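You operate a simulated robot arm through the tools that you are given. There is no shell and no other tool. Be economical: measure what you need, move in short steps, check, and stop when the job is done.

The job below is to be done with a simulated robot arm. You get a single attempt, and the scene is never put back.

TASK
Brush both long edges of the ream on the round plate, then butt it to the fence.
Fine: brush lever over and home, half a turn of the plate, lever over and home again.

It is judged by the outcome, as a careful person would: the job done as asked, and still so three seconds after it is handed in. It fails if anything else is knocked over, pushed out of place, dropped, spilled or broken.

THE ROBOT
A 7-joint arm with a two-finger gripper, fixed in place. Base frame: the origin is at the foot of the arm, x ahead of it, y to its left, z up. Units: mm, rad, N and s.
With the tool pointing down near the work surface it reaches from about 300 to 740 mm from the base axis. Its first joint turns from -2.897 to 2.897 rad. Payload 2.94 kg.
The TCP is the grasp point between the finger pads, 30 mm short of the fingertips. In the tool frame z runs along the fingers and y along their closing line. Largest opening 138 mm; the body of the gripper starts 109 mm behind the TCP.
Orientation is that of the tool frame in the base frame, as a unit quaternion [x, y, z, w]. With the fingers straight down and closing along the base's y, the tool's x points along the base's -x, its y along +y and its z along -z.

THE INTERFACE
- The arm moves only by the tool step_arm. Its argument "rows" is one flat list of numbers, 7 for each row, row after row: the shift along the tool's x, y, z in mm, then the turn, a rotation vector about the tool's x, y, z in degrees, then the finger opening in mm, from 0 to 138. In form: [dx, dy, dz, ax, ay, az, claw, dx, dy, dz, ax, ay, az, claw, ...]. A call has 1 to 8 rows; each row is the pose to reach, as a shift and turn from the pose commanded when the call began, along the tool's axes at that moment. Each row takes 0.2 s and may step no farther than 50 mm and 0.15 rad from the row before; otherwise, or with a gripper value out of range, the whole call is refused. A pose out of reach is approached as far as the arm can. The call stops where the force on the tool passes 60 N (or 10 N more than at its start, if that is more) or the arm is blocked; 0.2 s more then pass. Each finger halts on what it meets, pressing with about 33 N; the grip force reading is that of the motor and also rises with nothing between the fingers. The clock runs only during rows and for 0.2 s after the last one: add rows that repeat a pose to give the fingers time. It gives the time, the measured TCP pose, the force on the tool (base axes), the opening and the grip force at its end, in the units of the frame above (readings bear some noise), with the torque about the TCP (base axes, N m) and any sound that the robot's microphone picked up.
- Cameras (640 x 400 px; columns grow to the right, rows downward): "scene" is fixed at [218.5, 498.4, 1583.9]; the picture's right is [-0.99, 0.15, 0.00], its down [0.05, 0.36, -0.93] and it looks along [-0.14, -0.92, -0.36] (base axes); focal length 319 px, centre (320, 200). "wrist" rides on the gripper at [71, 19, -146] in the tool frame; the picture's right is [-0.26, 0.97, 0.00], its down [-0.85, -0.23, -0.48] and it looks along [-0.46, -0.12, 0.88] (tool axes); focal length 280 px, centre (320, 200). There is no depth. A picture from a camera that has moved, and an enlarged one, comes with that camera's place and axes in the base frame and with its lens. The place of the scene camera against the robot may be out by one fixed shift of up to 12 mm in any direction.
- capture(camera): a new picture of that camera. No time passes.
- lift_body(by): slides the trunk up (or, below 0, down) by that many mm; the arm rides with it, the base frame stays. It gives what a move gives, with no picture.
- inspect(camera, box): a new picture of the part [left, top, right, bottom] of that camera's present view, enlarged. No time passes.
- job_done(): hands the job in; it is judged then, once.

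Work in short steps. Places have to be worked out from the pictures, the camera data and where the tool is seen: move nearer, look again, correct. Check each grasp and each placing, and mend what went wrong. You have 120 turns and 68 pictures in all, those below and enlarged ones among them. Open the gripper and draw the arm clear of the work before you hand the job in, unless the task says otherwise; then end with one line.

The tools are called by a JSON object that holds its "method" and its "body". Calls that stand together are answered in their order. step_arm: Moves the arm, as the interface text tells. Its arguments: {"type":"object","properties":{"rows":{"type":"array","items":{"type":"number"}}},"required":["rows"]} The other tools are called the same way: lift_body (by) slides the trunk up or down; capture (camera) takes a picture; inspect (camera, box) takes an enlarged picture of a part of a camera's view; job_done () hands the job in.

At the start:

```text
clock: 0.0
position: [227.7, -370.4, 1280.6]
tcp_rot: [0.001, 1.0, 0.0, 0.0]
ft_force: [-0.8, 0.0, 0.4]
moment: [0.04, -0.02, -0.01]
gripper_width: 138.1
grasp_force: 0.0
trunk travel left (down, up): [-425.0, 29.0]
```

scene: 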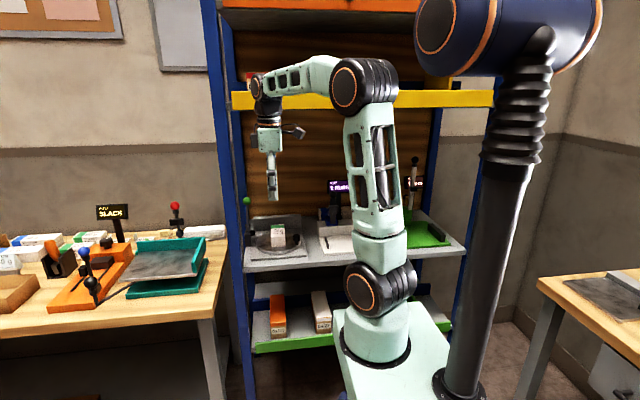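
wrist: 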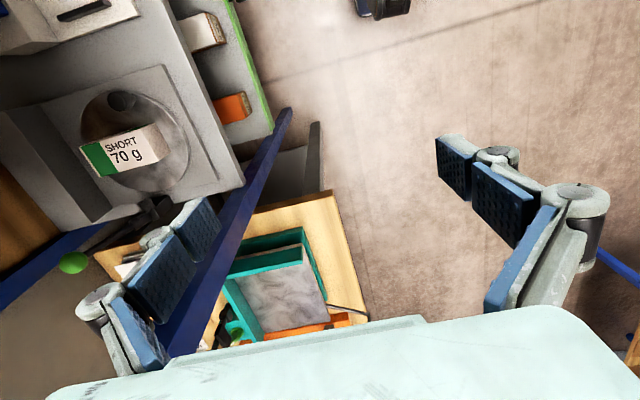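

The scene shows a rack with a middle shelf carrying a round plate with a ream on it. I'll look closer at it before moving.

{"method": "inspect", "body": {"camera": "scene", "box": [230, 170, 350, 275]}}

{"method": "inspect", "body": {"camera": "wrist", "box": [0, 0, 260, 220]}}

{"method": "inspect", "body": {"camera": "scene", "box": [310, 150, 480, 275]}}

```text
3.81 times, centred on (290, 222) of scene
camera zoom: at [218.5, 498.4, 1583.9], right [-0.99, 0.15, 0.0], down [0.05, 0.36, -0.93], along [-0.14, -0.92, -0.36], focal length 1216 px, centre (434, 114)
```

zoom: 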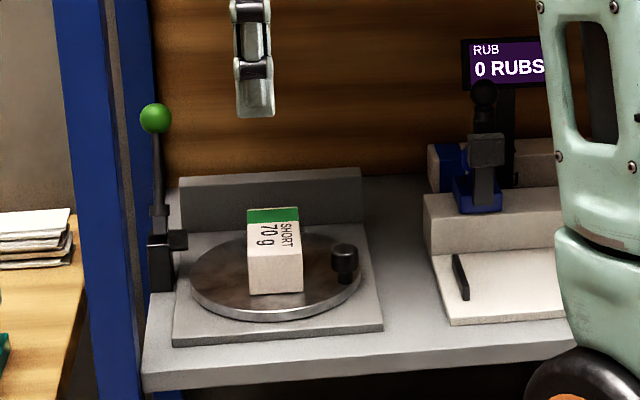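

```text
1.82 times, centred on (130, 110) of wrist
camera zoom: at [155.9, -350.5, 1427.6], right [0.26, 0.97, 0.0], down [0.85, -0.23, 0.48], along [0.46, -0.12, -0.88], focal length 510 px, centre (666, 364)
```

zoom: 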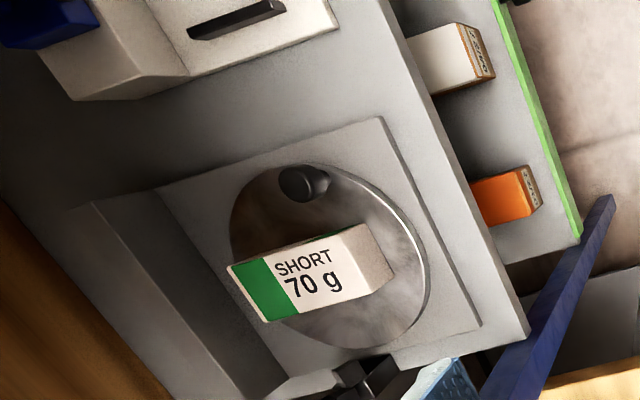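

```text
3.20 times, centred on (395, 212) of scene
camera zoom: at [218.5, 498.4, 1583.9], right [-0.99, 0.15, 0.0], down [0.05, 0.36, -0.93], along [-0.14, -0.92, -0.36], focal length 1021 px, centre (80, 160)
```

zoom: 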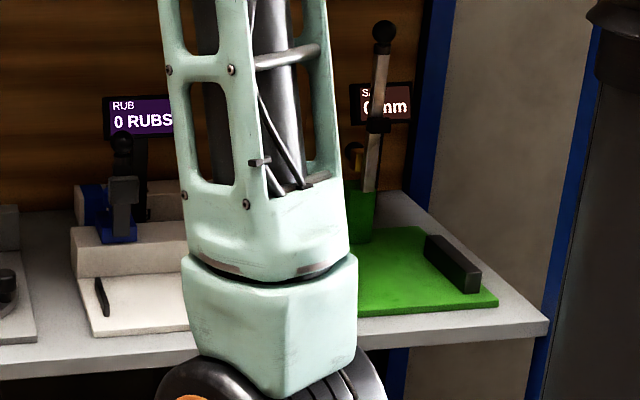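

The ream is at roughly (217, -695), top around z 985. I'll turn the tool about its axis by 90° so the fingers close along x and the wrist camera looks into the shelf.

{"method": "step_arm", "body": {"rows": [0, 0, 0, 0, 0, 8.5, 138, 0, 0, 0, 0, 0, 17, 138, 0, 0, 0, 0, 0, 25.5, 138, 0, 0, 0, 0, 0, 34, 138, 0, 0, 0, 0, 0, 42.5, 138, 0, 0, 0, 0, 0, 51, 138, 0, 0, 0, 0, 0, 59.5, 138, 0, 0, 0, 0, 0, 68, 138]}}

```text
clock: 1.8
position: [228.6, -370.5, 1279.2]
tcp_rot: [0.56, 0.829, 0.0, 0.0]
ft_force: [0.1, -0.3, -0.2]
moment: [0.01, -0.04, -0.01]
gripper_width: 137.9
grasp_force: 0.1
trunk travel left (down, up): [-425.0, 29.0]
```

The turn went the right way (tool x now mostly +y). I'll finish the remaining 22° and look.

{"method": "step_arm", "body": {"rows": [0, 0, 0, 0, 0, 8, 138, 0, 0, 0, 0, 0, 16, 138, 0, 0, 0, 0, 0, 21.9, 138, 0, 0, 0, 0, 0, 21.9, 138]}}

{"method": "capture", "body": {"camera": "wrist"}}

```text
clock: 2.8
position: [227.0, -371.9, 1280.4]
tcp_rot: [0.707, 0.707, 0.0, 0.0]
ft_force: [-0.4, 0.2, 0.3]
moment: [0.03, -0.02, 0.01]
gripper_width: 138.2
grasp_force: 0.1
trunk travel left (down, up): [-425.0, 29.0]
```

```text
62 pictures are left
camera wrist: at [245.9, -298.9, 1427.7], right [0.97, -0.26, 0.0], down [-0.23, -0.85, 0.48], along [-0.12, -0.46, -0.88], focal length 280 px, centre (320, 200)
```

wrist: 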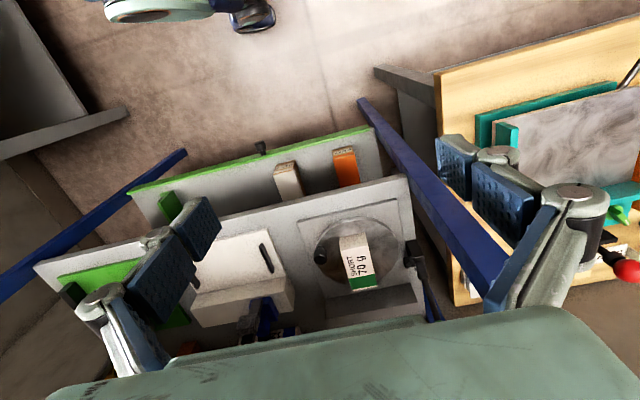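

The wrist camera now looks over the shelf (image bottom is deeper into the shelf). I'll enlarge the plate station.

{"method": "inspect", "body": {"camera": "wrist", "box": [270, 180, 450, 320]}}

{"method": "inspect", "body": {"camera": "scene", "box": [240, 185, 330, 260]}}

```text
2.86 times, centred on (360, 250) of wrist
camera zoom: at [245.9, -298.9, 1427.7], right [0.97, -0.26, 0.0], down [-0.23, -0.85, 0.48], along [-0.12, -0.46, -0.88], focal length 801 px, centre (206, 57)
```

zoom: 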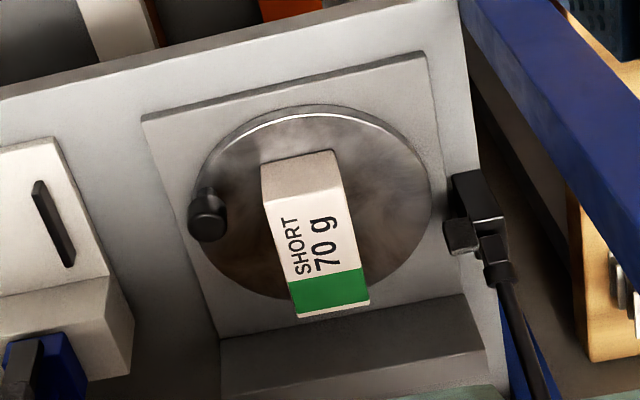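

```text
5.33 times, centred on (285, 222) of scene
camera zoom: at [218.5, 498.4, 1583.9], right [-0.99, 0.15, 0.0], down [0.05, 0.36, -0.93], along [-0.14, -0.92, -0.36], focal length 1702 px, centre (507, 80)
```

zoom: 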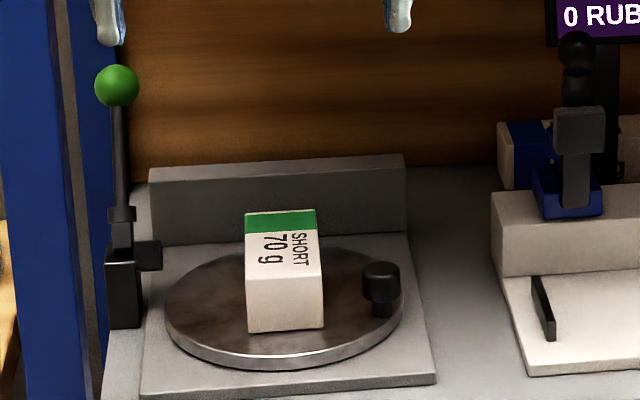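

Estimates: ball (337,-798,1090), lever hinge about (330,-666,1010), shelf front at y≈-557; the lever leans back and is thrown to the front. I'll lower the trunk 130 mm so the shoulder is at a better height and view again.

{"method": "lift_body", "body": {"by": -130}}

{"method": "capture", "body": {"camera": "wrist"}}

```text
clock: 4.4
position: [228.5, -370.8, 1149.9]
tcp_rot: [0.706, 0.708, 0.0, 0.0]
ft_force: [0.7, -0.4, 0.6]
moment: [0.0, -0.03, -0.01]
gripper_width: 138.0
grasp_force: 0.1
trunk travel left (down, up): [-295.0, 159.0]
```

```text
59 pictures are left
camera wrist: at [245.7, -298.8, 1297.8], right [0.97, -0.26, 0.0], down [-0.23, -0.85, 0.48], along [-0.12, -0.46, -0.88], focal length 280 px, centre (320, 200)
```

wrist: 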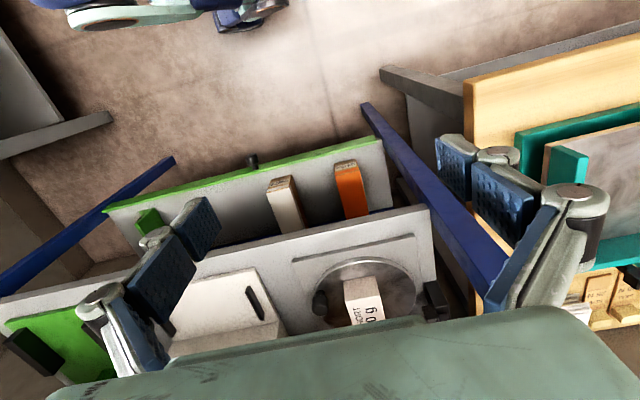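

I'll pitch the tool 45° to face into the shelf and move 80 mm toward it (still in front of the rack).

{"method": "step_arm", "body": {"rows": [-15, 0, 0, 0, -8, 0, 138, -30, 0, 0, 0, -16, 0, 138, -45, 0, 0, 0, -24, 0, 138, -60, 0, 0, 0, -32, 0, 138, -80, 0, 0, 0, -40, 0, 138, -80, 0, 0, 0, -45, 0, 138, -80, 0, 0, 0, -45, 0, 138]}}

{"method": "capture", "body": {"camera": "wrist"}}

```text
clock: 6.0
position: [226.6, -452.1, 1150.5]
tcp_rot: [0.653, 0.654, -0.27, 0.271]
ft_force: [-0.7, 0.4, -0.4]
moment: [0.01, 0.01, 0.03]
gripper_width: 138.2
grasp_force: 0.0
trunk travel left (down, up): [-295.0, 159.0]
```

```text
58 pictures are left
camera wrist: at [245.0, -296.7, 1204.6], right [0.97, -0.18, 0.19], down [-0.23, -0.26, 0.94], along [-0.12, -0.95, -0.3], focal length 280 px, centre (320, 200)
```

wrist: 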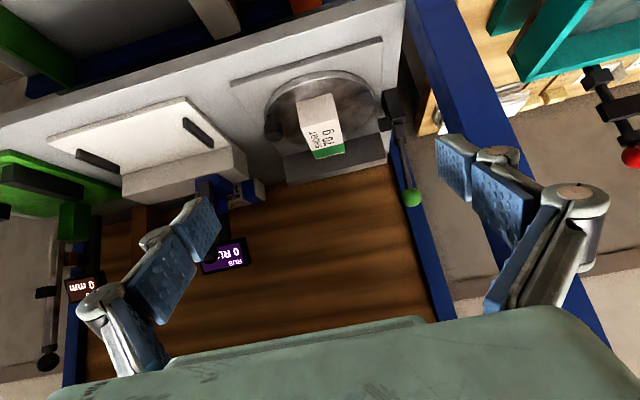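

Good view. Enlarging the plate and lever.

{"method": "inspect", "body": {"camera": "wrist", "box": [250, 50, 460, 215]}}

```text
2.42 times, centred on (355, 132) of wrist
camera zoom: at [245.0, -296.7, 1204.6], right [0.97, -0.18, 0.19], down [-0.23, -0.26, 0.94], along [-0.12, -0.95, -0.3], focal length 680 px, centre (235, 364)
```

zoom: 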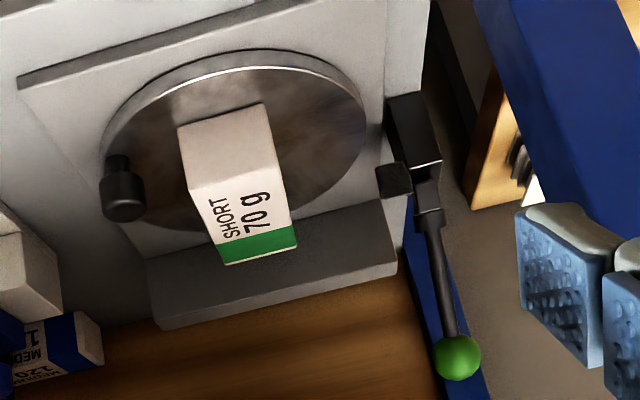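

Computed from two wrist views: ball ≈(347,-816,1076), lever base ≈(345,-748,970), ream x190–249, y −666…−793, plate centre ≈(220,−712), knob ≈(143,−683), fence face ≈ y −837, front post x≥360. I'll yaw the tool 40° (to keep the hand clear of the post) while moving to about (260,−600,1150), then look again.

{"method": "step_arm", "body": {"rows": [-20.9, 6.6, 20.9, -5.656, 0, -5.656, 100, -41.8, 13.2, 41.8, -11.312, 0, -11.312, 100, -62.8, 19.8, 62.8, -16.97, 0, -16.97, 100, -83.7, 26.4, 83.7, -22.62, 0, -22.62, 100, -104.6, 33, 104.6, -28.28, 0, -28.28, 90, -104.6, 33, 104.6, -28.28, 0, -28.28, 80]}}

{"method": "capture", "body": {"camera": "wrist"}}

{"method": "capture", "body": {"camera": "scene"}}

```text
clock: 7.4
position: [260.4, -599.0, 1149.3]
tcp_rot: [0.389, 0.838, -0.162, 0.347]
ft_force: [0.6, 0.4, 0.5]
moment: [0.01, -0.03, 0.02]
gripper_width: 80.2
grasp_force: 0.0
trunk travel left (down, up): [-295.0, 159.0]
```

```text
56 pictures are left
camera wrist: at [175.9, -467.9, 1204.5], right [0.86, 0.48, 0.19], down [-0.01, -0.35, 0.94], along [0.52, -0.8, -0.3], focal length 280 px, centre (320, 200)
```

wrist: 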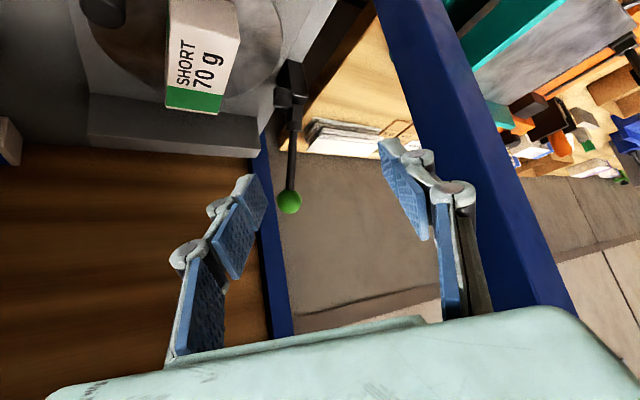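

```text
55 pictures are left
```

scene: 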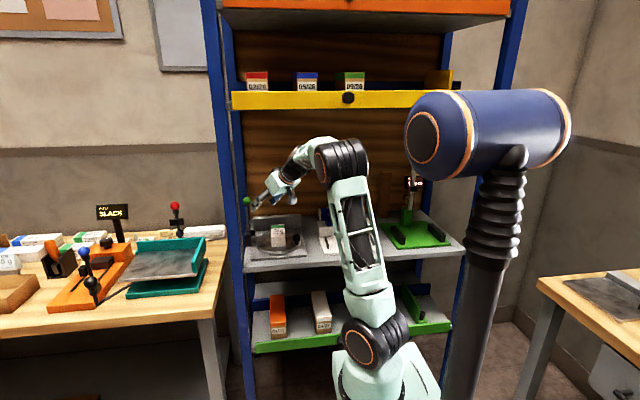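

Ball position confirmed at (347,-813,1076). Moving to 75 mm short of it along the tool axis, gripper at 80 mm.

{"method": "step_arm", "body": {"rows": [-26, -18, 33, 0, 0, 0, 80, -52, -36, 66, 0, 0, 0, 80, -78, -54, 99, 0, 0, 0, 80, -103.6, -71.7, 132, 0, 0, 0, 80, -103.6, -71.7, 132, 0, 0, 0, 80]}}

{"method": "capture", "body": {"camera": "wrist"}}

{"method": "inspect", "body": {"camera": "scene", "box": [220, 130, 380, 270]}}

```text
clock: 8.6
position: [313.0, -772.2, 1130.7]
tcp_rot: [0.39, 0.838, -0.161, 0.347]
ft_force: [0.5, -0.3, -0.7]
moment: [0.03, 0.01, 0.0]
gripper_width: 80.0
grasp_force: 0.1
trunk travel left (down, up): [-295.0, 159.0]
```

```text
54 pictures are left
camera wrist: at [228.5, -641.4, 1185.7], right [0.86, 0.48, 0.19], down [-0.01, -0.35, 0.94], along [0.51, -0.8, -0.3], focal length 280 px, centre (320, 200)
```

wrist: 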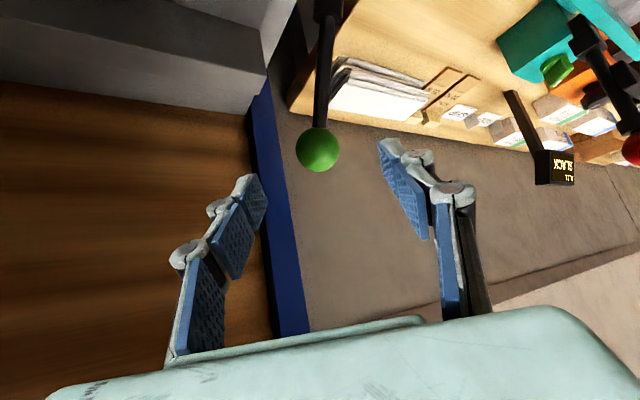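

```text
2.86 times, centred on (300, 200) of scene
camera zoom: at [218.5, 498.4, 1583.9], right [-0.99, 0.15, 0.0], down [0.05, 0.36, -0.93], along [-0.14, -0.92, -0.36], focal length 912 px, centre (377, 200)
```

zoom: 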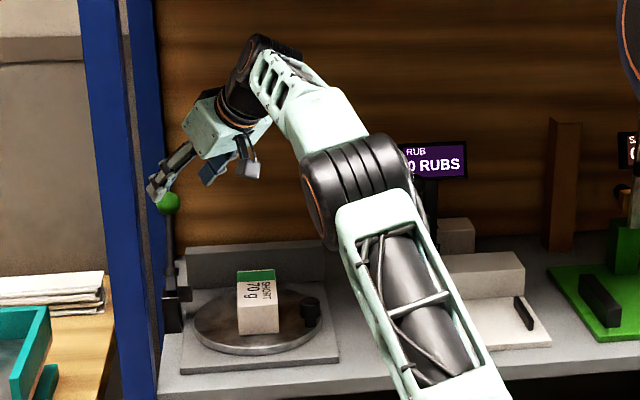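

Ball lies straight ahead, ~77 mm along the tool axis. Advance 65 mm, then close on it.

{"method": "step_arm", "body": {"rows": [0, 0, 35, 0, 0, 0, 80, 0, 0, 65, 0, 0, 0, 80, 0, 0, 65, 0, 0, 0, 50, 0, 0, 65, 0, 0, 0, 30, 0, 0, 65, 0, 0, 0, 25, 0, 0, 65, 0, 0, 0, 25]}}

{"method": "capture", "body": {"camera": "wrist"}}

```text
clock: 10.0
position: [341.3, -806.2, 1083.0]
tcp_rot: [0.39, 0.837, -0.163, 0.347]
ft_force: [-6.2, -5.7, 3.4]
moment: [-0.42, -0.16, -0.15]
gripper_width: 33.8
grasp_force: 44.9
trunk travel left (down, up): [-295.0, 159.0]
```

```text
52 pictures are left
camera wrist: at [255.8, -675.1, 1138.7], right [0.86, 0.48, 0.18], down [-0.01, -0.35, 0.94], along [0.51, -0.81, -0.3], focal length 280 px, centre (320, 200)
```

wrist: 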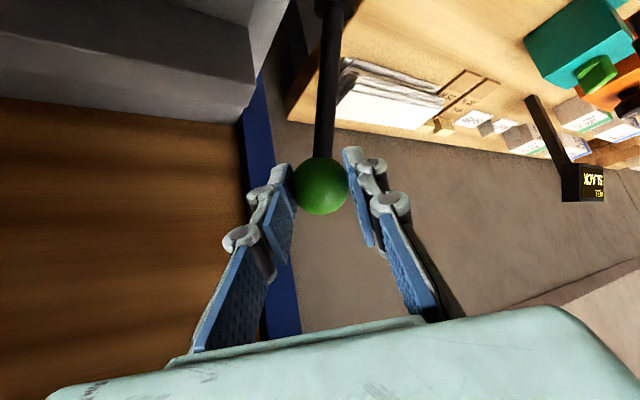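

Ball is firmly gripped (34 mm). Begin the throw in small arc steps about an assumed pivot (y −747, z 965), watching force.

{"method": "step_arm", "body": {"rows": [2.9, 9.7, -13.3, 0, 0, 0, 25, 7.4, 19.8, -25.8, 0, 0, 0, 25, 7.4, 19.8, -25.8, 0, 0, 0, 25]}}

{"method": "inspect", "body": {"camera": "scene", "box": [230, 170, 350, 275]}}

```text
clock: 10.8
position: [342.9, -794.3, 1095.3]
tcp_rot: [0.392, 0.84, -0.158, 0.34]
ft_force: [-24.4, 10.5, -25.8]
moment: [0.16, 0.22, -0.13]
gripper_width: 34.2
grasp_force: 44.8
out of reach, approached as far as the arm can: row 1, 2, 3
trunk travel left (down, up): [-295.0, 159.0]
```

```text
3.81 times, centred on (290, 222) of scene
camera zoom: at [218.5, 498.4, 1583.9], right [-0.99, 0.15, 0.0], down [0.05, 0.36, -0.93], along [-0.14, -0.92, -0.36], focal length 1216 px, centre (434, 114)
```

zoom: 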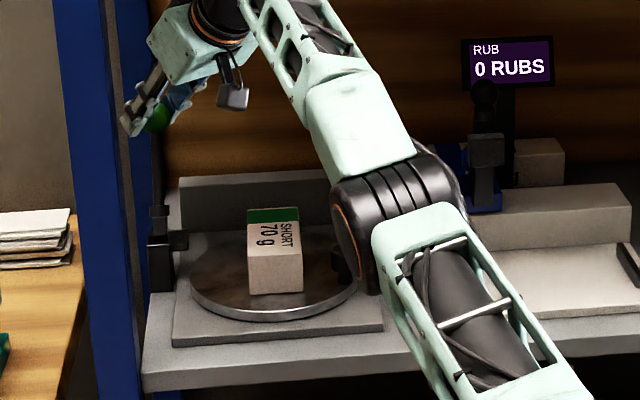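

The arm reports out of reach: it is nearly straight at this height. I'll ease the lever back home, so I can release and redo the grasp with the trunk higher and the tool flatter.

{"method": "step_arm", "body": {"rows": [3, -8.9, 14.4, 0, 0, 0, 25, 3, -8.9, 14.4, 0, 0, 0, 25]}}

```text
clock: 11.4
position: [343.3, -801.3, 1094.6]
tcp_rot: [0.388, 0.836, -0.163, 0.351]
ft_force: [-14.0, 6.0, 4.1]
moment: [0.9, 0.87, 0.09]
gripper_width: 34.0
grasp_force: 44.6
out of reach, approached as far as the arm can: row 1, 2
trunk travel left (down, up): [-295.0, 159.0]
```

Forces are modest; I'll open the gripper here and back away along the tool axis, then look at where the lever rests.

{"method": "step_arm", "body": {"rows": [0, 0, 0, 0, 0, 0, 60, 0, 0, 0, 0, 0, 0, 80, 0, 0, -40, 0, 0, 0, 80, 0, 0, -75, 0, 0, 0, 80, 0, 0, -75, 0, 0, 0, 80]}}

{"method": "capture", "body": {"camera": "wrist"}}

```text
clock: 12.6
position: [310.2, -760.7, 1142.5]
tcp_rot: [0.389, 0.838, -0.161, 0.347]
ft_force: [-0.1, 0.2, -0.2]
moment: [-0.02, -0.01, 0.01]
gripper_width: 80.1
grasp_force: 0.1
trunk travel left (down, up): [-295.0, 159.0]
```

```text
50 pictures are left
camera wrist: at [225.0, -630.4, 1196.6], right [0.86, 0.48, 0.19], down [-0.01, -0.35, 0.94], along [0.51, -0.8, -0.3], focal length 280 px, centre (320, 200)
```

wrist: 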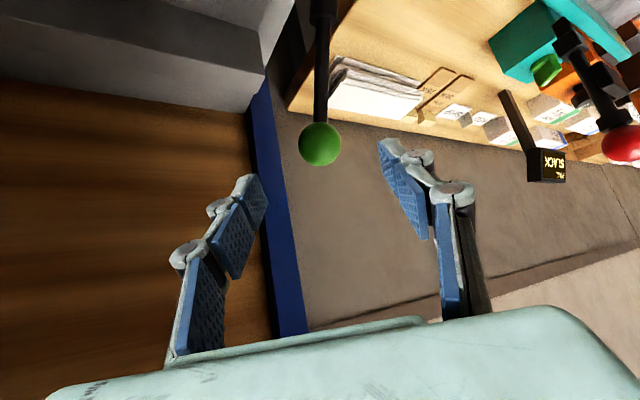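

The lever holds where it's left (ball now ≈(347,−804,1080)). I'll flatten the tool to 30° below horizontal, back slightly, then raise the trunk 100 mm.

{"method": "step_arm", "body": {"rows": [20, 4.5, 2, 0, -7.5, 0, 80, 41.6, 9.1, 4.3, 0, -15, 0, 80, 41.6, 9.1, 4.3, 0, -15, 0, 80]}}

{"method": "lift_body", "body": {"by": 100}}

```text
clock: 13.4
position: [300.7, -735.8, 1110.1]
tcp_rot: [0.366, 0.784, -0.212, 0.454]
ft_force: [-0.3, -0.6, -0.2]
moment: [0.03, -0.03, 0.01]
gripper_width: 80.0
grasp_force: 0.1
trunk travel left (down, up): [-295.0, 159.0]
```

```text
clock: 14.7
position: [301.2, -735.9, 1209.0]
tcp_rot: [0.366, 0.785, -0.211, 0.453]
ft_force: [-0.3, 0.0, 0.5]
moment: [0.0, -0.02, -0.02]
gripper_width: 80.3
grasp_force: 0.0
trunk travel left (down, up): [-395.0, 59.0]
```

Now back down to the standoff 75 mm in front of the ball, and look.

{"method": "step_arm", "body": {"rows": [35, -4.2, 29.8, 0, 0, 0, 80, 70.6, -8.5, 59.6, 0, 0, 0, 80, 70.6, -8.5, 59.6, 0, 0, 0, 80]}}

{"method": "capture", "body": {"camera": "wrist"}}

```text
clock: 15.5
position: [305.3, -753.7, 1118.3]
tcp_rot: [0.365, 0.785, -0.212, 0.454]
ft_force: [-0.5, -0.3, 0.2]
moment: [0.02, 0.03, 0.0]
gripper_width: 80.1
grasp_force: 0.1
trunk travel left (down, up): [-395.0, 59.0]
```

```text
49 pictures are left
camera wrist: at [214.9, -615.4, 1131.1], right [0.82, 0.52, 0.23], down [-0.17, -0.16, 0.97], along [0.54, -0.84, -0.04], focal length 280 px, centre (320, 200)
```

wrist: 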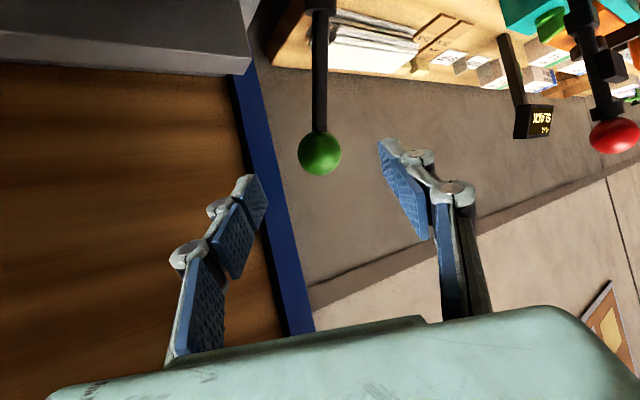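

Ball ~75 mm ahead. Advance 63 mm and grip.

{"method": "step_arm", "body": {"rows": [-2, -1, 32, 0, 0, 0, 80, -3, -1, 63, 0, 0, 0, 80, -3, -1, 63, 0, 0, 0, 50, -3, -1, 63, 0, 0, 0, 30, -3, -1, 63, 0, 0, 0, 25, -3, -1, 63, 0, 0, 0, 25]}}

```text
clock: 16.9
position: [341.2, -798.0, 1089.6]
tcp_rot: [0.366, 0.786, -0.211, 0.453]
ft_force: [1.3, -1.5, 0.2]
moment: [-0.15, -0.09, 0.01]
gripper_width: 33.8
grasp_force: 44.4
trunk travel left (down, up): [-395.0, 59.0]
```

Gripped with low force. Start the arc again in small steps.

{"method": "step_arm", "body": {"rows": [1.3, 10.9, -14.3, 0, 0, 0, 25, 3.7, 21.5, -27.4, 0, 0, 0, 25, 3.7, 21.5, -27.4, 0, 0, 0, 25]}}

```text
clock: 17.7
position: [339.3, -766.1, 1100.6]
tcp_rot: [0.366, 0.785, -0.211, 0.453]
ft_force: [1.7, -6.4, -1.5]
moment: [-0.83, -0.46, -0.13]
gripper_width: 34.1
grasp_force: 45.0
trunk travel left (down, up): [-395.0, 59.0]
```

Moving freely. Continue through upright to about +20°.

{"method": "step_arm", "body": {"rows": [7.1, 14.8, -16.2, 0, 0, 0, 25, 17.5, 29.3, -30.2, 0, 0, 0, 25, 31.1, 43.4, -41.7, 0, 0, 0, 25, 31.1, 43.4, -41.7, 0, 0, 0, 25]}}

{"method": "inspect", "body": {"camera": "scene", "box": [230, 170, 350, 275]}}

```text
clock: 18.7
position: [337.7, -700.0, 1093.7]
tcp_rot: [0.365, 0.785, -0.211, 0.454]
ft_force: [-7.8, -7.1, 1.1]
moment: [-1.04, -0.34, -0.11]
gripper_width: 34.0
grasp_force: 45.0
trunk travel left (down, up): [-395.0, 59.0]
```

```text
3.81 times, centred on (290, 222) of scene
camera zoom: at [218.5, 498.4, 1583.9], right [-0.99, 0.15, 0.0], down [0.05, 0.36, -0.93], along [-0.14, -0.92, -0.36], focal length 1216 px, centre (434, 114)
```

zoom: 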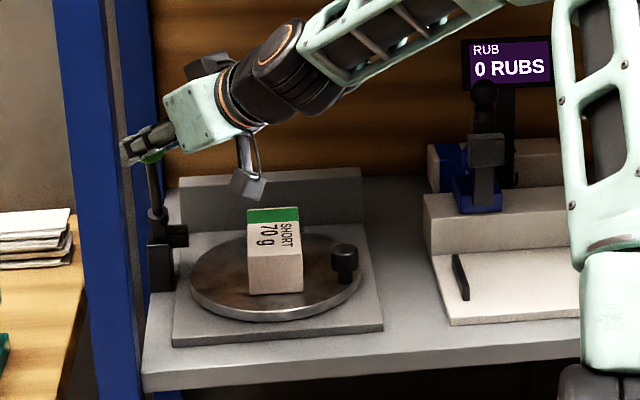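

Lever following; force still small. Continue to +30°.

{"method": "step_arm", "body": {"rows": [8, 6.6, -4.4, 0, 0, 0, 25, 16.1, 13.2, -8.8, 0, 0, 0, 25, 16.1, 13.2, -8.8, 0, 0, 0, 25]}}

{"method": "inspect", "body": {"camera": "scene", "box": [235, 180, 325, 255]}}

{"method": "capture", "body": {"camera": "wrist"}}

```text
clock: 19.5
position: [337.5, -678.4, 1084.1]
tcp_rot: [0.367, 0.784, -0.212, 0.453]
ft_force: [-7.5, -19.0, 2.4]
moment: [-0.61, -0.12, -0.12]
gripper_width: 34.0
grasp_force: 45.8
trunk travel left (down, up): [-395.0, 59.0]
```

```text
5.33 times, centred on (280, 218) of scene
camera zoom: at [218.5, 498.4, 1583.9], right [-0.99, 0.15, 0.0], down [0.05, 0.36, -0.93], along [-0.14, -0.92, -0.36], focal length 1702 px, centre (533, 107)
```

zoom: 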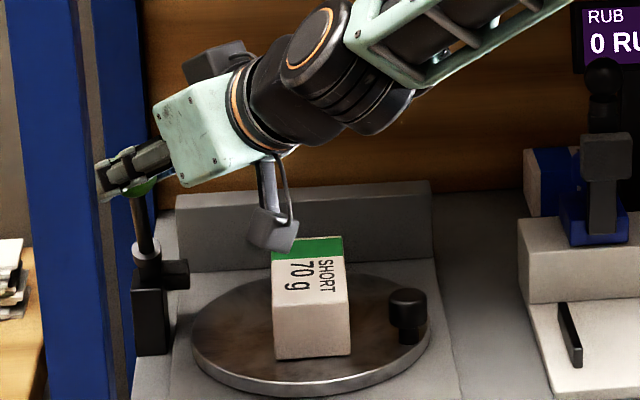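

```text
46 pictures are left
camera wrist: at [248.3, -541.7, 1097.9], right [0.82, 0.52, 0.23], down [-0.17, -0.16, 0.97], along [0.54, -0.84, -0.04], focal length 280 px, centre (320, 200)
```

wrist: 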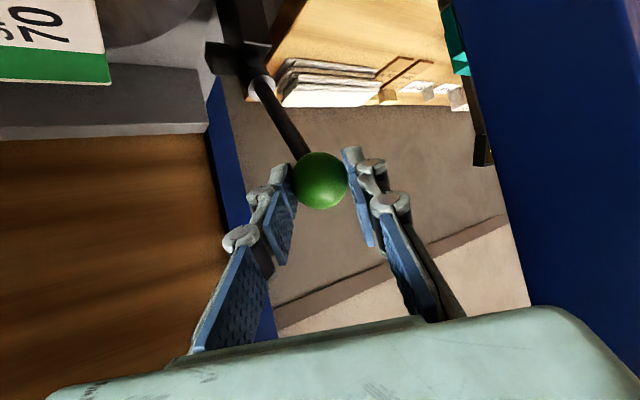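

Force is up to 19 N, perhaps nearing the stop. A further small step to feel for the end.

{"method": "step_arm", "body": {"rows": [4.6, 3.3, -2, 0, 0, 0, 25, 9.2, 6.7, -4, 0, 0, 0, 25]}}

```text
clock: 20.1
position: [338.7, -677.2, 1083.7]
tcp_rot: [0.369, 0.779, -0.219, 0.457]
ft_force: [-0.3, -45.8, 8.4]
moment: [-0.39, 0.04, -0.14]
gripper_width: 34.3
grasp_force: 44.9
trunk travel left (down, up): [-395.0, 59.0]
```

The lever is at its front stop (ball ≈ y −686). Now bring it back along the same arc.

{"method": "step_arm", "body": {"rows": [-24.4, -19.9, 13.3, 0, 0, 0, 25, -37.5, -34.1, 25.1, 0, 0, 0, 25, -47.6, -48.9, 39.7, 0, 0, 0, 25, -55, -63.4, 55.4, 0, 0, 0, 25, -57.8, -77.5, 73.2, 0, 0, 0, 25, -57.8, -77.5, 73.2, 0, 0, 0, 25]}}

```text
clock: 21.5
position: [346.1, -784.9, 1095.3]
tcp_rot: [0.364, 0.785, -0.211, 0.455]
ft_force: [12.7, 4.6, 4.7]
moment: [0.71, -0.02, 0.1]
gripper_width: 33.4
grasp_force: 45.3
trunk travel left (down, up): [-395.0, 59.0]
```

Now the last part to the home stop, correcting x by −5.

{"method": "step_arm", "body": {"rows": [1.3, -8.3, 7.7, 0, 0, 0, 25, 2.6, -16.7, 15.5, 0, 0, 0, 25, 3.8, -21.2, 22.4, 0, 0, 0, 25]}}

```text
clock: 22.3
position: [343.8, -810.8, 1079.8]
tcp_rot: [0.362, 0.786, -0.21, 0.456]
ft_force: [27.4, 0.2, 10.4]
moment: [0.65, 0.18, 0.01]
gripper_width: 33.5
grasp_force: 44.9
trunk travel left (down, up): [-395.0, 59.0]
```

Continue a little more to confirm the home stop.

{"method": "step_arm", "body": {"rows": [1, -5, 6, 0, 0, 0, 25, 1, -5, 6, 0, 0, 0, 25]}}

{"method": "capture", "body": {"camera": "wrist"}}

```text
clock: 22.9
position: [343.8, -810.0, 1079.2]
tcp_rot: [0.361, 0.786, -0.209, 0.457]
ft_force: [19.5, 29.5, 16.7]
moment: [0.92, 0.35, 0.14]
gripper_width: 33.3
grasp_force: 45.4
trunk travel left (down, up): [-395.0, 59.0]
```

```text
45 pictures are left
camera wrist: at [251.9, -675.1, 1091.7], right [0.82, 0.53, 0.23], down [-0.17, -0.16, 0.97], along [0.55, -0.83, -0.04], focal length 280 px, centre (320, 200)
```

wrist: 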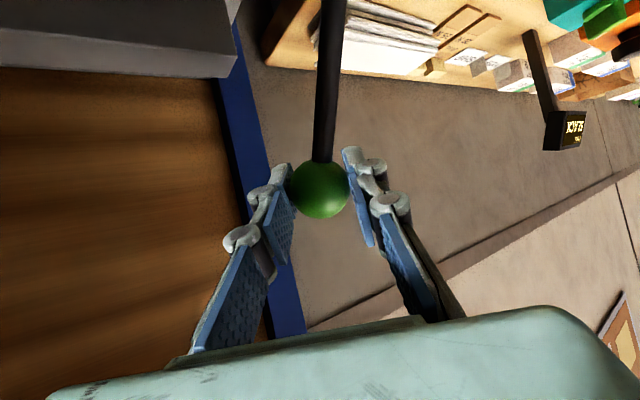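

Home stop confirmed (30 N, no motion). Open and back off.

{"method": "step_arm", "body": {"rows": [0, 0, 0, 0, 0, 0, 60, 0, 0, 0, 0, 0, 0, 80, 0, 0, -40, 0, 0, 0, 80, 0, 0, -80, 0, 0, 0, 80, 0, 0, -80, 0, 0, 0, 80]}}

{"method": "inspect", "body": {"camera": "scene", "box": [235, 180, 325, 255]}}

{"method": "capture", "body": {"camera": "wrist"}}

```text
clock: 24.1
position: [288.8, -766.3, 1114.2]
tcp_rot: [0.366, 0.785, -0.211, 0.453]
ft_force: [0.4, 0.1, -0.5]
moment: [0.01, -0.01, -0.02]
gripper_width: 80.1
grasp_force: 0.1
trunk travel left (down, up): [-395.0, 59.0]
```

```text
5.33 times, centred on (280, 218) of scene
camera zoom: at [218.5, 498.4, 1583.9], right [-0.99, 0.15, 0.0], down [0.05, 0.36, -0.93], along [-0.14, -0.92, -0.36], focal length 1702 px, centre (533, 107)
```

zoom: 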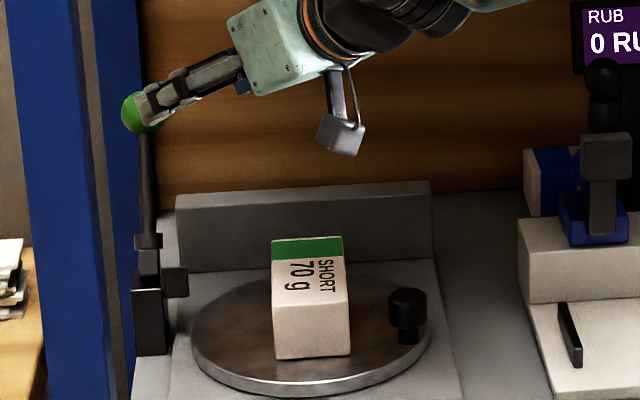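

```text
43 pictures are left
camera wrist: at [199.1, -630.3, 1127.4], right [0.82, 0.52, 0.23], down [-0.17, -0.16, 0.97], along [0.54, -0.84, -0.04], focal length 280 px, centre (320, 200)
```

wrist: 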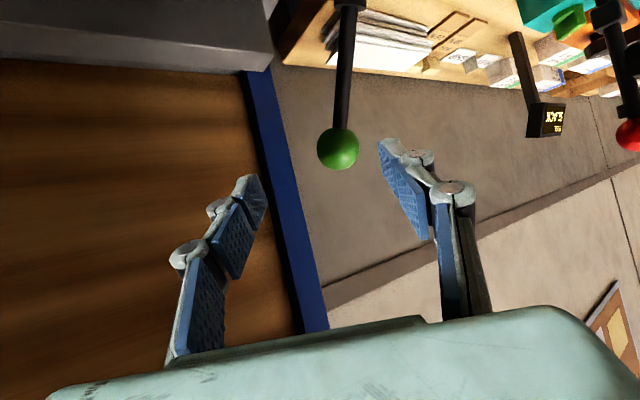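

Lever is home again at its original place. Now retreat toward the front with yaw back to 0 for the knob work.

{"method": "step_arm", "body": {"rows": [17.6, 5.1, -28.9, 6.92, 0, 4, 80, 35.2, 10.3, -57.7, 13.85, 0, 8, 80, 52.8, 15.4, -86.6, 20.77, 0, 12, 80, 70.4, 20.6, -115.4, 27.7, 0, 16, 80, 88, 25.7, -144.3, 34.6, 0, 20, 80, 88, 25.7, -144.3, 34.6, 0, 20, 80]}}

```text
clock: 25.5
position: [198.8, -621.5, 1109.8]
tcp_rot: [0.612, 0.612, -0.354, 0.354]
ft_force: [0.8, 0.8, -0.4]
moment: [0.0, 0.0, 0.01]
gripper_width: 80.1
grasp_force: 0.1
trunk travel left (down, up): [-395.0, 59.0]
```

Pitch the tool down 40° for a steeper look at the plate.

{"method": "step_arm", "body": {"rows": [0, 0, 0, 0, 8, 0, 80, 0, 0, 0, 0, 16, 0, 80, 0, 0, 0, 0, 24, 0, 80, 0, 0, 0, 0, 32, 0, 80, 0, 0, 0, 0, 40, 0, 80, 0, 0, 0, 0, 40, 0, 80]}}

{"method": "capture", "body": {"camera": "wrist"}}

```text
clock: 26.9
position: [200.5, -620.7, 1109.5]
tcp_rot: [0.696, 0.697, -0.122, 0.122]
ft_force: [-0.6, 0.6, -0.2]
moment: [0.02, 0.0, 0.01]
gripper_width: 80.4
grasp_force: 0.1
trunk travel left (down, up): [-395.0, 59.0]
```

```text
42 pictures are left
camera wrist: at [218.1, -503.5, 1224.5], right [0.97, -0.25, 0.09], down [-0.23, -0.64, 0.74], along [-0.12, -0.73, -0.67], focal length 280 px, centre (320, 200)
```

wrist: 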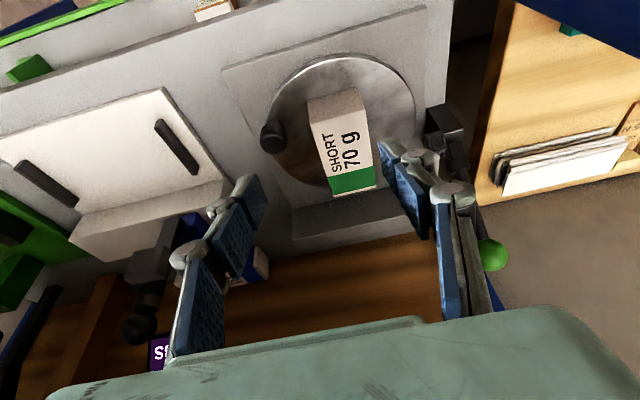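

{"method": "inspect", "body": {"camera": "wrist", "box": [220, 20, 480, 240]}}

```text
1.82 times, centred on (350, 130) of wrist
camera zoom: at [218.1, -503.5, 1224.5], right [0.97, -0.25, 0.09], down [-0.23, -0.64, 0.74], along [-0.12, -0.73, -0.67], focal length 510 px, centre (266, 327)
```

zoom: 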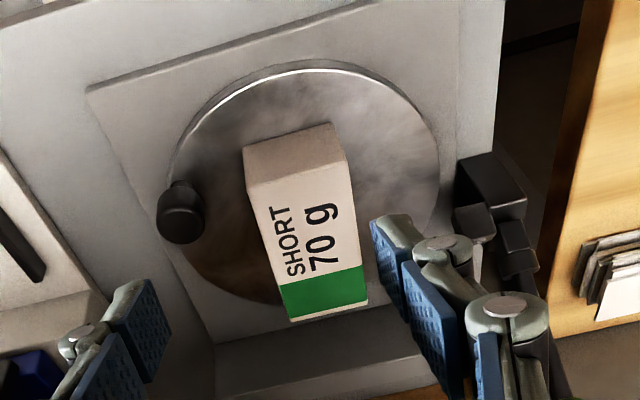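

Fit: plate centre ≈(223,−715), knob ≈(145,−680) with top z≈962, so half a turn puts it at ≈(301,−750). Moving above the knob with 50 mm opening.

{"method": "step_arm", "body": {"rows": [0, -28, 38, 0, 0, 0, 60, -0.9, -55.5, 77.5, 0, 0, 0, 50, -0.9, -55.5, 77.5, 0, 0, 0, 50]}}

{"method": "capture", "body": {"camera": "wrist"}}

```text
clock: 27.7
position: [144.7, -648.3, 1039.7]
tcp_rot: [0.696, 0.697, -0.123, 0.123]
ft_force: [0.2, -0.1, 0.1]
moment: [0.02, -0.01, -0.02]
gripper_width: 50.2
grasp_force: 0.1
trunk travel left (down, up): [-395.0, 59.0]
```

```text
40 pictures are left
camera wrist: at [162.5, -530.2, 1153.8], right [0.97, -0.24, 0.09], down [-0.23, -0.64, 0.74], along [-0.12, -0.73, -0.67], focal length 280 px, centre (320, 200)
```

wrist: 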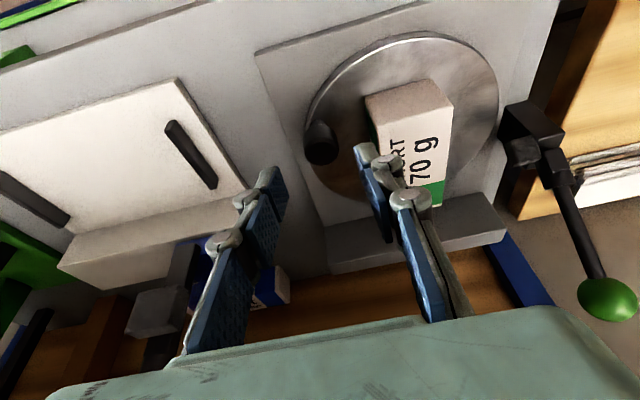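

Knob confirmed at (144.5,−678). Descend 82 mm around it, then close.

{"method": "step_arm", "body": {"rows": [1.5, 0, 28, 0, 0, 0, 50, 3, 0, 56, 0, 0, 0, 48, 4.3, 0, 82, 0, 0, 0, 48, 4.3, 0, 82, 0, 0, 0, 48]}}

{"method": "capture", "body": {"camera": "wrist"}}

```text
clock: 28.7
position: [146.4, -672.2, 960.4]
tcp_rot: [0.696, 0.697, -0.123, 0.123]
ft_force: [0.8, 0.2, -0.3]
moment: [0.0, 0.03, 0.01]
gripper_width: 47.9
grasp_force: 0.0
trunk travel left (down, up): [-395.0, 59.0]
```

```text
39 pictures are left
camera wrist: at [163.9, -555.2, 1074.7], right [0.97, -0.24, 0.09], down [-0.23, -0.64, 0.74], along [-0.12, -0.73, -0.67], focal length 280 px, centre (320, 200)
```

wrist: 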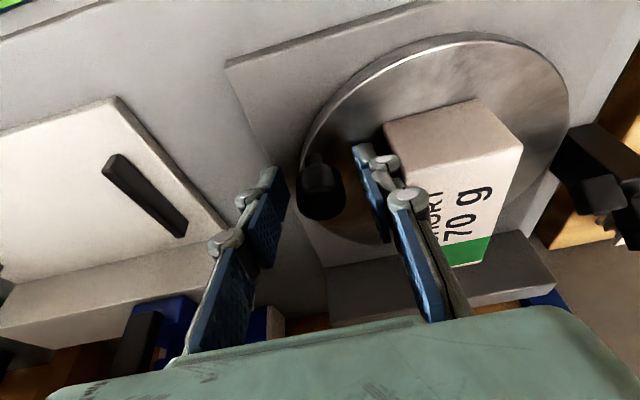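

Knob is between the fingers and the ream is clear. Close on the knob.

{"method": "step_arm", "body": {"rows": [0, 0, 0, 0, 0, 0, 30, 0, 0, 0, 0, 0, 0, 20, 0, 0, 0, 0, 0, 0, 15, 0, 0, 0, 0, 0, 0, 15]}}

```text
clock: 29.7
position: [144.5, -673.2, 960.4]
tcp_rot: [0.696, 0.697, -0.123, 0.122]
ft_force: [-3.0, 0.7, -1.6]
moment: [-0.07, 0.08, -0.06]
gripper_width: 28.8
grasp_force: 45.3
trunk travel left (down, up): [-395.0, 59.0]
```

Knob gripped (28.8 mm). Start turning clockwise via the front: first 20°, then check.

{"method": "step_arm", "body": {"rows": [12.2, 7.7, -4.4, 0, 0, 0, 15, 23.1, 17.5, -8.4, 0, 0, 0, 15, 23.1, 17.5, -8.4, 0, 0, 0, 15]}}

{"method": "capture", "body": {"camera": "wrist"}}

```text
clock: 30.5
position: [165.0, -646.1, 958.3]
tcp_rot: [0.696, 0.697, -0.121, 0.122]
ft_force: [-0.5, 0.0, 1.4]
moment: [-0.01, -0.02, -0.01]
gripper_width: 15.0
grasp_force: 0.0
trunk travel left (down, up): [-395.0, 59.0]
```

```text
38 pictures are left
camera wrist: at [182.5, -528.9, 1074.3], right [0.97, -0.24, 0.09], down [-0.23, -0.64, 0.73], along [-0.12, -0.73, -0.67], focal length 280 px, centre (320, 200)
```

wrist: 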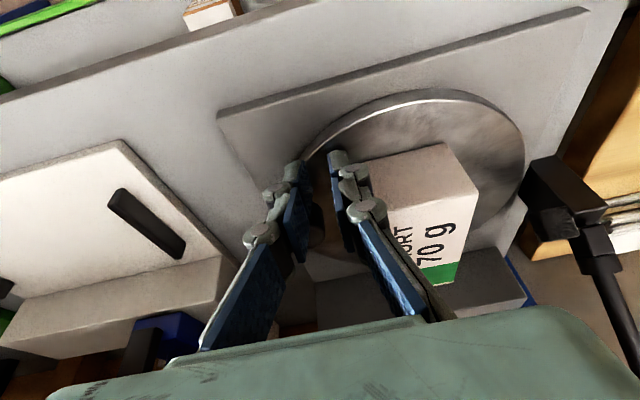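

The fingers slid off the knob (plate stiffer than the grip). Instead I'll push: lift, close the fingers, and come in behind the knob on its far (−y) side to drive it around.

{"method": "step_arm", "body": {"rows": [0, 0, -35, 0, 0, 0, 15, 0, 0, -70, 0, 0, 0, 0, -26, -16, -60.4, 0, 0, 0, 0, -52.6, -32, -50.8, 0, 0, 0, 0, -52.6, -32, -50.8, 0, 0, 0, 0]}}

{"method": "capture", "body": {"camera": "wrist"}}

```text
clock: 31.7
position: [131.2, -680.0, 1023.3]
tcp_rot: [0.696, 0.697, -0.123, 0.123]
ft_force: [0.7, -0.2, -0.1]
moment: [-0.01, 0.02, 0.01]
gripper_width: 0.0
grasp_force: 28.1
trunk travel left (down, up): [-395.0, 59.0]
```

```text
37 pictures are left
camera wrist: at [149.2, -563.4, 1137.8], right [0.97, -0.24, 0.09], down [-0.23, -0.64, 0.74], along [-0.12, -0.73, -0.67], focal length 280 px, centre (320, 200)
```

wrist: 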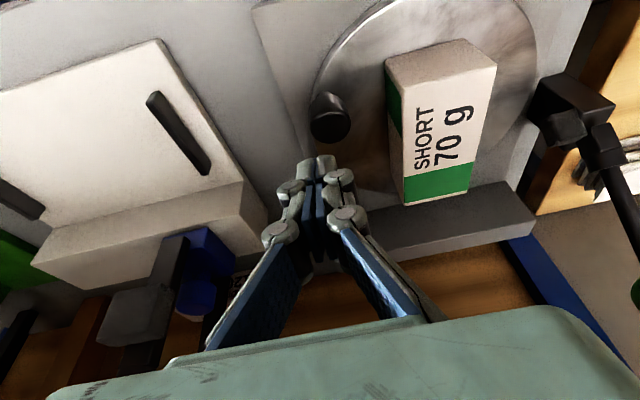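

Knob still at (144.5,−678). Descend behind it.

{"method": "step_arm", "body": {"rows": [-1.4, -1, 34, 0, 0, 0, 0, -1.4, -1, 67, 0, 0, 0, 0, -1.4, -1, 67, 0, 0, 0, 0]}}

{"method": "capture", "body": {"camera": "wrist"}}

```text
clock: 32.3
position: [126.3, -720.2, 994.5]
tcp_rot: [0.693, 0.692, -0.143, 0.144]
ft_force: [-4.1, -3.0, 27.2]
moment: [0.06, -0.09, -0.15]
gripper_width: 0.0
grasp_force: 28.4
trunk travel left (down, up): [-395.0, 59.0]
stopped in row 3: the force on the tool passed its limit at 74 N (the readings are from after the stop); the commanded pose is now the measured one
```

```text
36 pictures are left
camera wrist: at [144.0, -596.4, 1102.1], right [0.96, -0.24, 0.11], down [-0.23, -0.59, 0.77], along [-0.12, -0.77, -0.63], focal length 280 px, centre (320, 200)
```

wrist: 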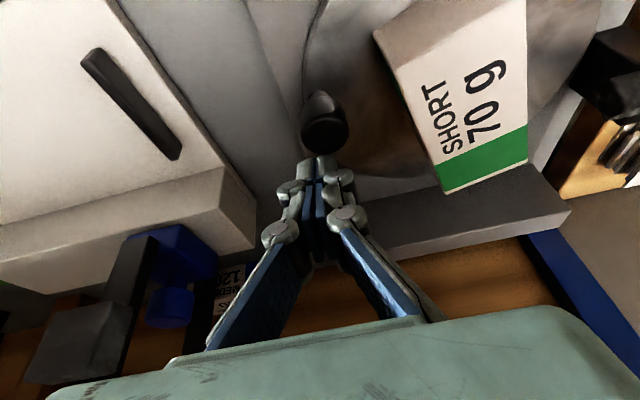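

The tip landed on the knob because the tilted descent swept forward, and nudged the plate ~10° the other way (knob ≈(138,−695)); nothing else moved. I'll lift, shift farther back, and come down vertically behind it.

{"method": "step_arm", "body": {"rows": [-6, 0, -13.8, 0, 0, 0, 0, -19.8, 2, -7.8, 0, 0, 0, 0, -5.9, 2, 19, 0, 0, 0, 0, 4.4, 2, 33.6, 0, 0, 0, 0, 4.4, 2, 33.6, 0, 0, 0, 0]}}

{"method": "capture", "body": {"camera": "wrist"}}

```text
clock: 33.5
position: [131.3, -726.9, 957.5]
tcp_rot: [0.693, 0.693, -0.14, 0.142]
ft_force: [1.6, -3.0, 22.3]
moment: [0.4, -0.02, -0.35]
gripper_width: 6.0
grasp_force: 28.4
trunk travel left (down, up): [-395.0, 59.0]
```

```text
35 pictures are left
camera wrist: at [148.6, -603.4, 1066.6], right [0.97, -0.24, 0.11], down [-0.23, -0.6, 0.77], along [-0.12, -0.77, -0.63], focal length 280 px, centre (320, 200)
```

wrist: 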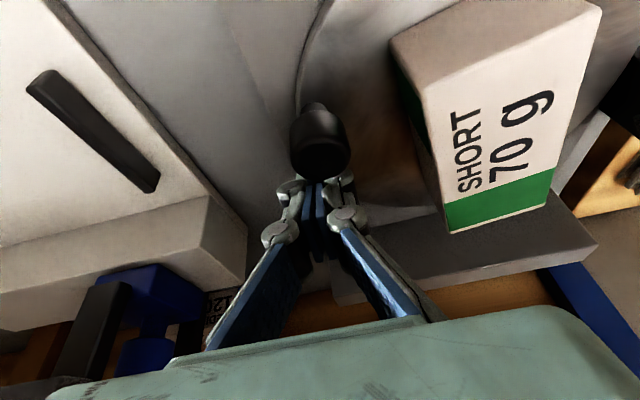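

Fingers are behind the knob but touching the plate (22 N, spread 6 mm). Raise 8 mm first and check.

{"method": "step_arm", "body": {"rows": [-3.1, 0, -7.4, 0, 0, 0, 0, -3.1, 0, -7.4, 0, 0, 0, 0]}}

{"method": "inspect", "body": {"camera": "wrist", "box": [230, 60, 430, 240]}}

```text
clock: 34.1
position: [131.2, -723.5, 958.0]
tcp_rot: [0.693, 0.695, -0.135, 0.136]
ft_force: [0.5, 0.4, 4.7]
moment: [0.04, 0.05, -0.04]
gripper_width: 0.1
grasp_force: 28.6
trunk travel left (down, up): [-395.0, 59.0]
```

```text
2.22 times, centred on (330, 150) of wrist
camera zoom: at [148.6, -601.6, 1068.3], right [0.97, -0.24, 0.1], down [-0.23, -0.61, 0.76], along [-0.12, -0.76, -0.64], focal length 623 px, centre (298, 311)
```

zoom: 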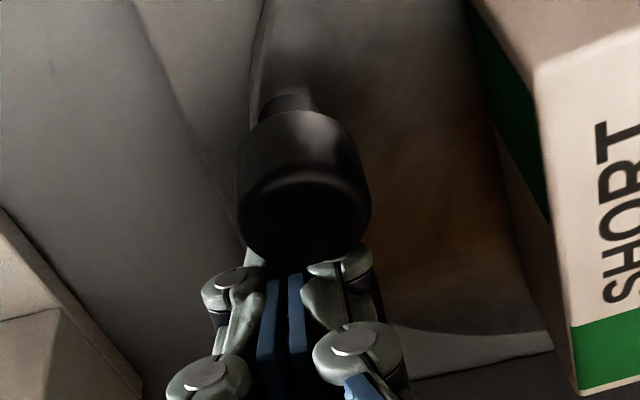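

Clear of the plate now, knob right in front of the fingers at (138,−697). Push toward +y along the arc, first ~18°.

{"method": "step_arm", "body": {"rows": [8, 0.5, -8.5, 0, 0, 0, 0, 16.7, 1, -12.1, 0, 0, 0, 0, 24, 2.2, -15, 0, 0, 0, 0, 31, 3.5, -17.9, 0, 0, 0, 0]}}

{"method": "capture", "body": {"camera": "wrist"}}

```text
clock: 35.1
position: [127.9, -703.4, 975.1]
tcp_rot: [0.692, 0.69, -0.15, 0.15]
ft_force: [-2.1, -4.8, 8.3]
moment: [-0.01, -0.05, -0.02]
gripper_width: 0.0
grasp_force: 28.1
trunk travel left (down, up): [-395.0, 59.0]
stopped in row 4: the force on the tool passed its limit at 64 N (the readings are from after the stop); the commanded pose is now the measured one
```

```text
33 pictures are left
camera wrist: at [147.8, -576.2, 1081.2], right [0.96, -0.24, 0.11], down [-0.23, -0.57, 0.79], along [-0.13, -0.78, -0.61], focal length 280 px, centre (320, 200)
```

wrist: 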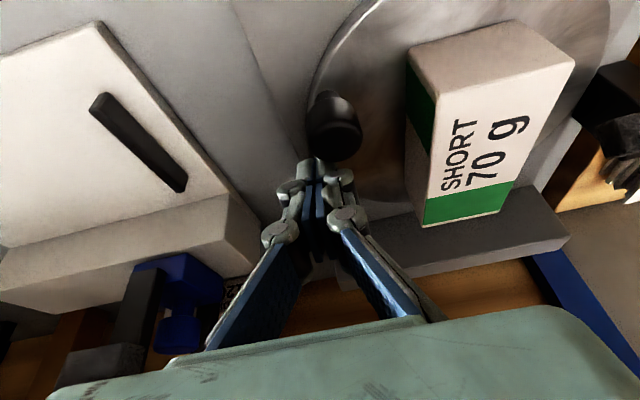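

The plate is back at its start angle and blocked that way: there is a stop, so it must turn counter-clockwise (via the rear). I'll lift over the knob to its front side and tilt the tool to 32° for reach.

{"method": "step_arm", "body": {"rows": [-16.6, 0, -36.4, 0, 0, 0, 0, 13.2, 16, -55.5, 0, 0, 0, 0, 44.1, 32, -69.6, 0, -7.5, 0, 0, 55.7, 32, -44.1, 0, -7.5, 0, 0, 66.5, 32, -20.4, 0, -7.5, 0, 0, 66.5, 32, -20.4, 0, -7.5, 0, 0]}}

{"method": "capture", "body": {"camera": "wrist"}}

```text
clock: 36.5
position: [162.0, -633.5, 962.8]
tcp_rot: [0.681, 0.68, -0.192, 0.192]
ft_force: [0.9, 0.4, -0.2]
moment: [0.04, -0.01, 0.01]
gripper_width: 0.0
grasp_force: 28.6
trunk travel left (down, up): [-395.0, 59.0]
```

```text
32 pictures are left
camera wrist: at [181.3, -495.4, 1052.0], right [0.96, -0.23, 0.14], down [-0.23, -0.47, 0.85], along [-0.13, -0.85, -0.51], focal length 280 px, centre (320, 200)
```

wrist: 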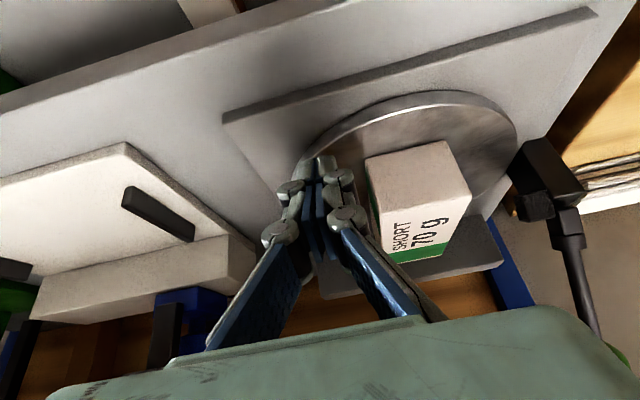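

In position in front of the knob. Push it counter-clockwise to about θ=200°.

{"method": "step_arm", "body": {"rows": [-13.9, -12, 8.5, 0, 0, 0, 0, -25.4, -20, 15.6, 0, 0, 0, 0, -38, -26, 23.2, 0, 0, 0, 0, -51.2, -29.2, 31.3, 0, 0, 0, 0, -64.7, -29.7, 39.6, 0, 0, 0, 0]}}

{"method": "capture", "body": {"camera": "wrist"}}

```text
clock: 37.7
position: [132.3, -707.8, 962.7]
tcp_rot: [0.681, 0.68, -0.193, 0.191]
ft_force: [1.1, 0.1, 0.0]
moment: [0.01, 0.0, 0.0]
gripper_width: 0.0
grasp_force: 28.1
trunk travel left (down, up): [-395.0, 59.0]
```

```text
31 pictures are left
camera wrist: at [150.9, -570.2, 1052.5], right [0.96, -0.23, 0.14], down [-0.23, -0.47, 0.85], along [-0.13, -0.85, -0.51], focal length 280 px, centre (320, 200)
```

wrist: 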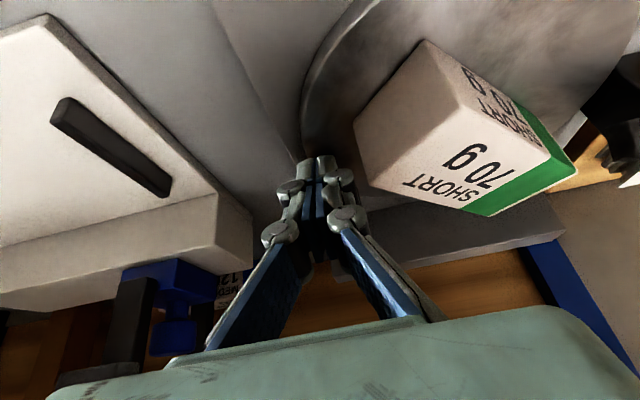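

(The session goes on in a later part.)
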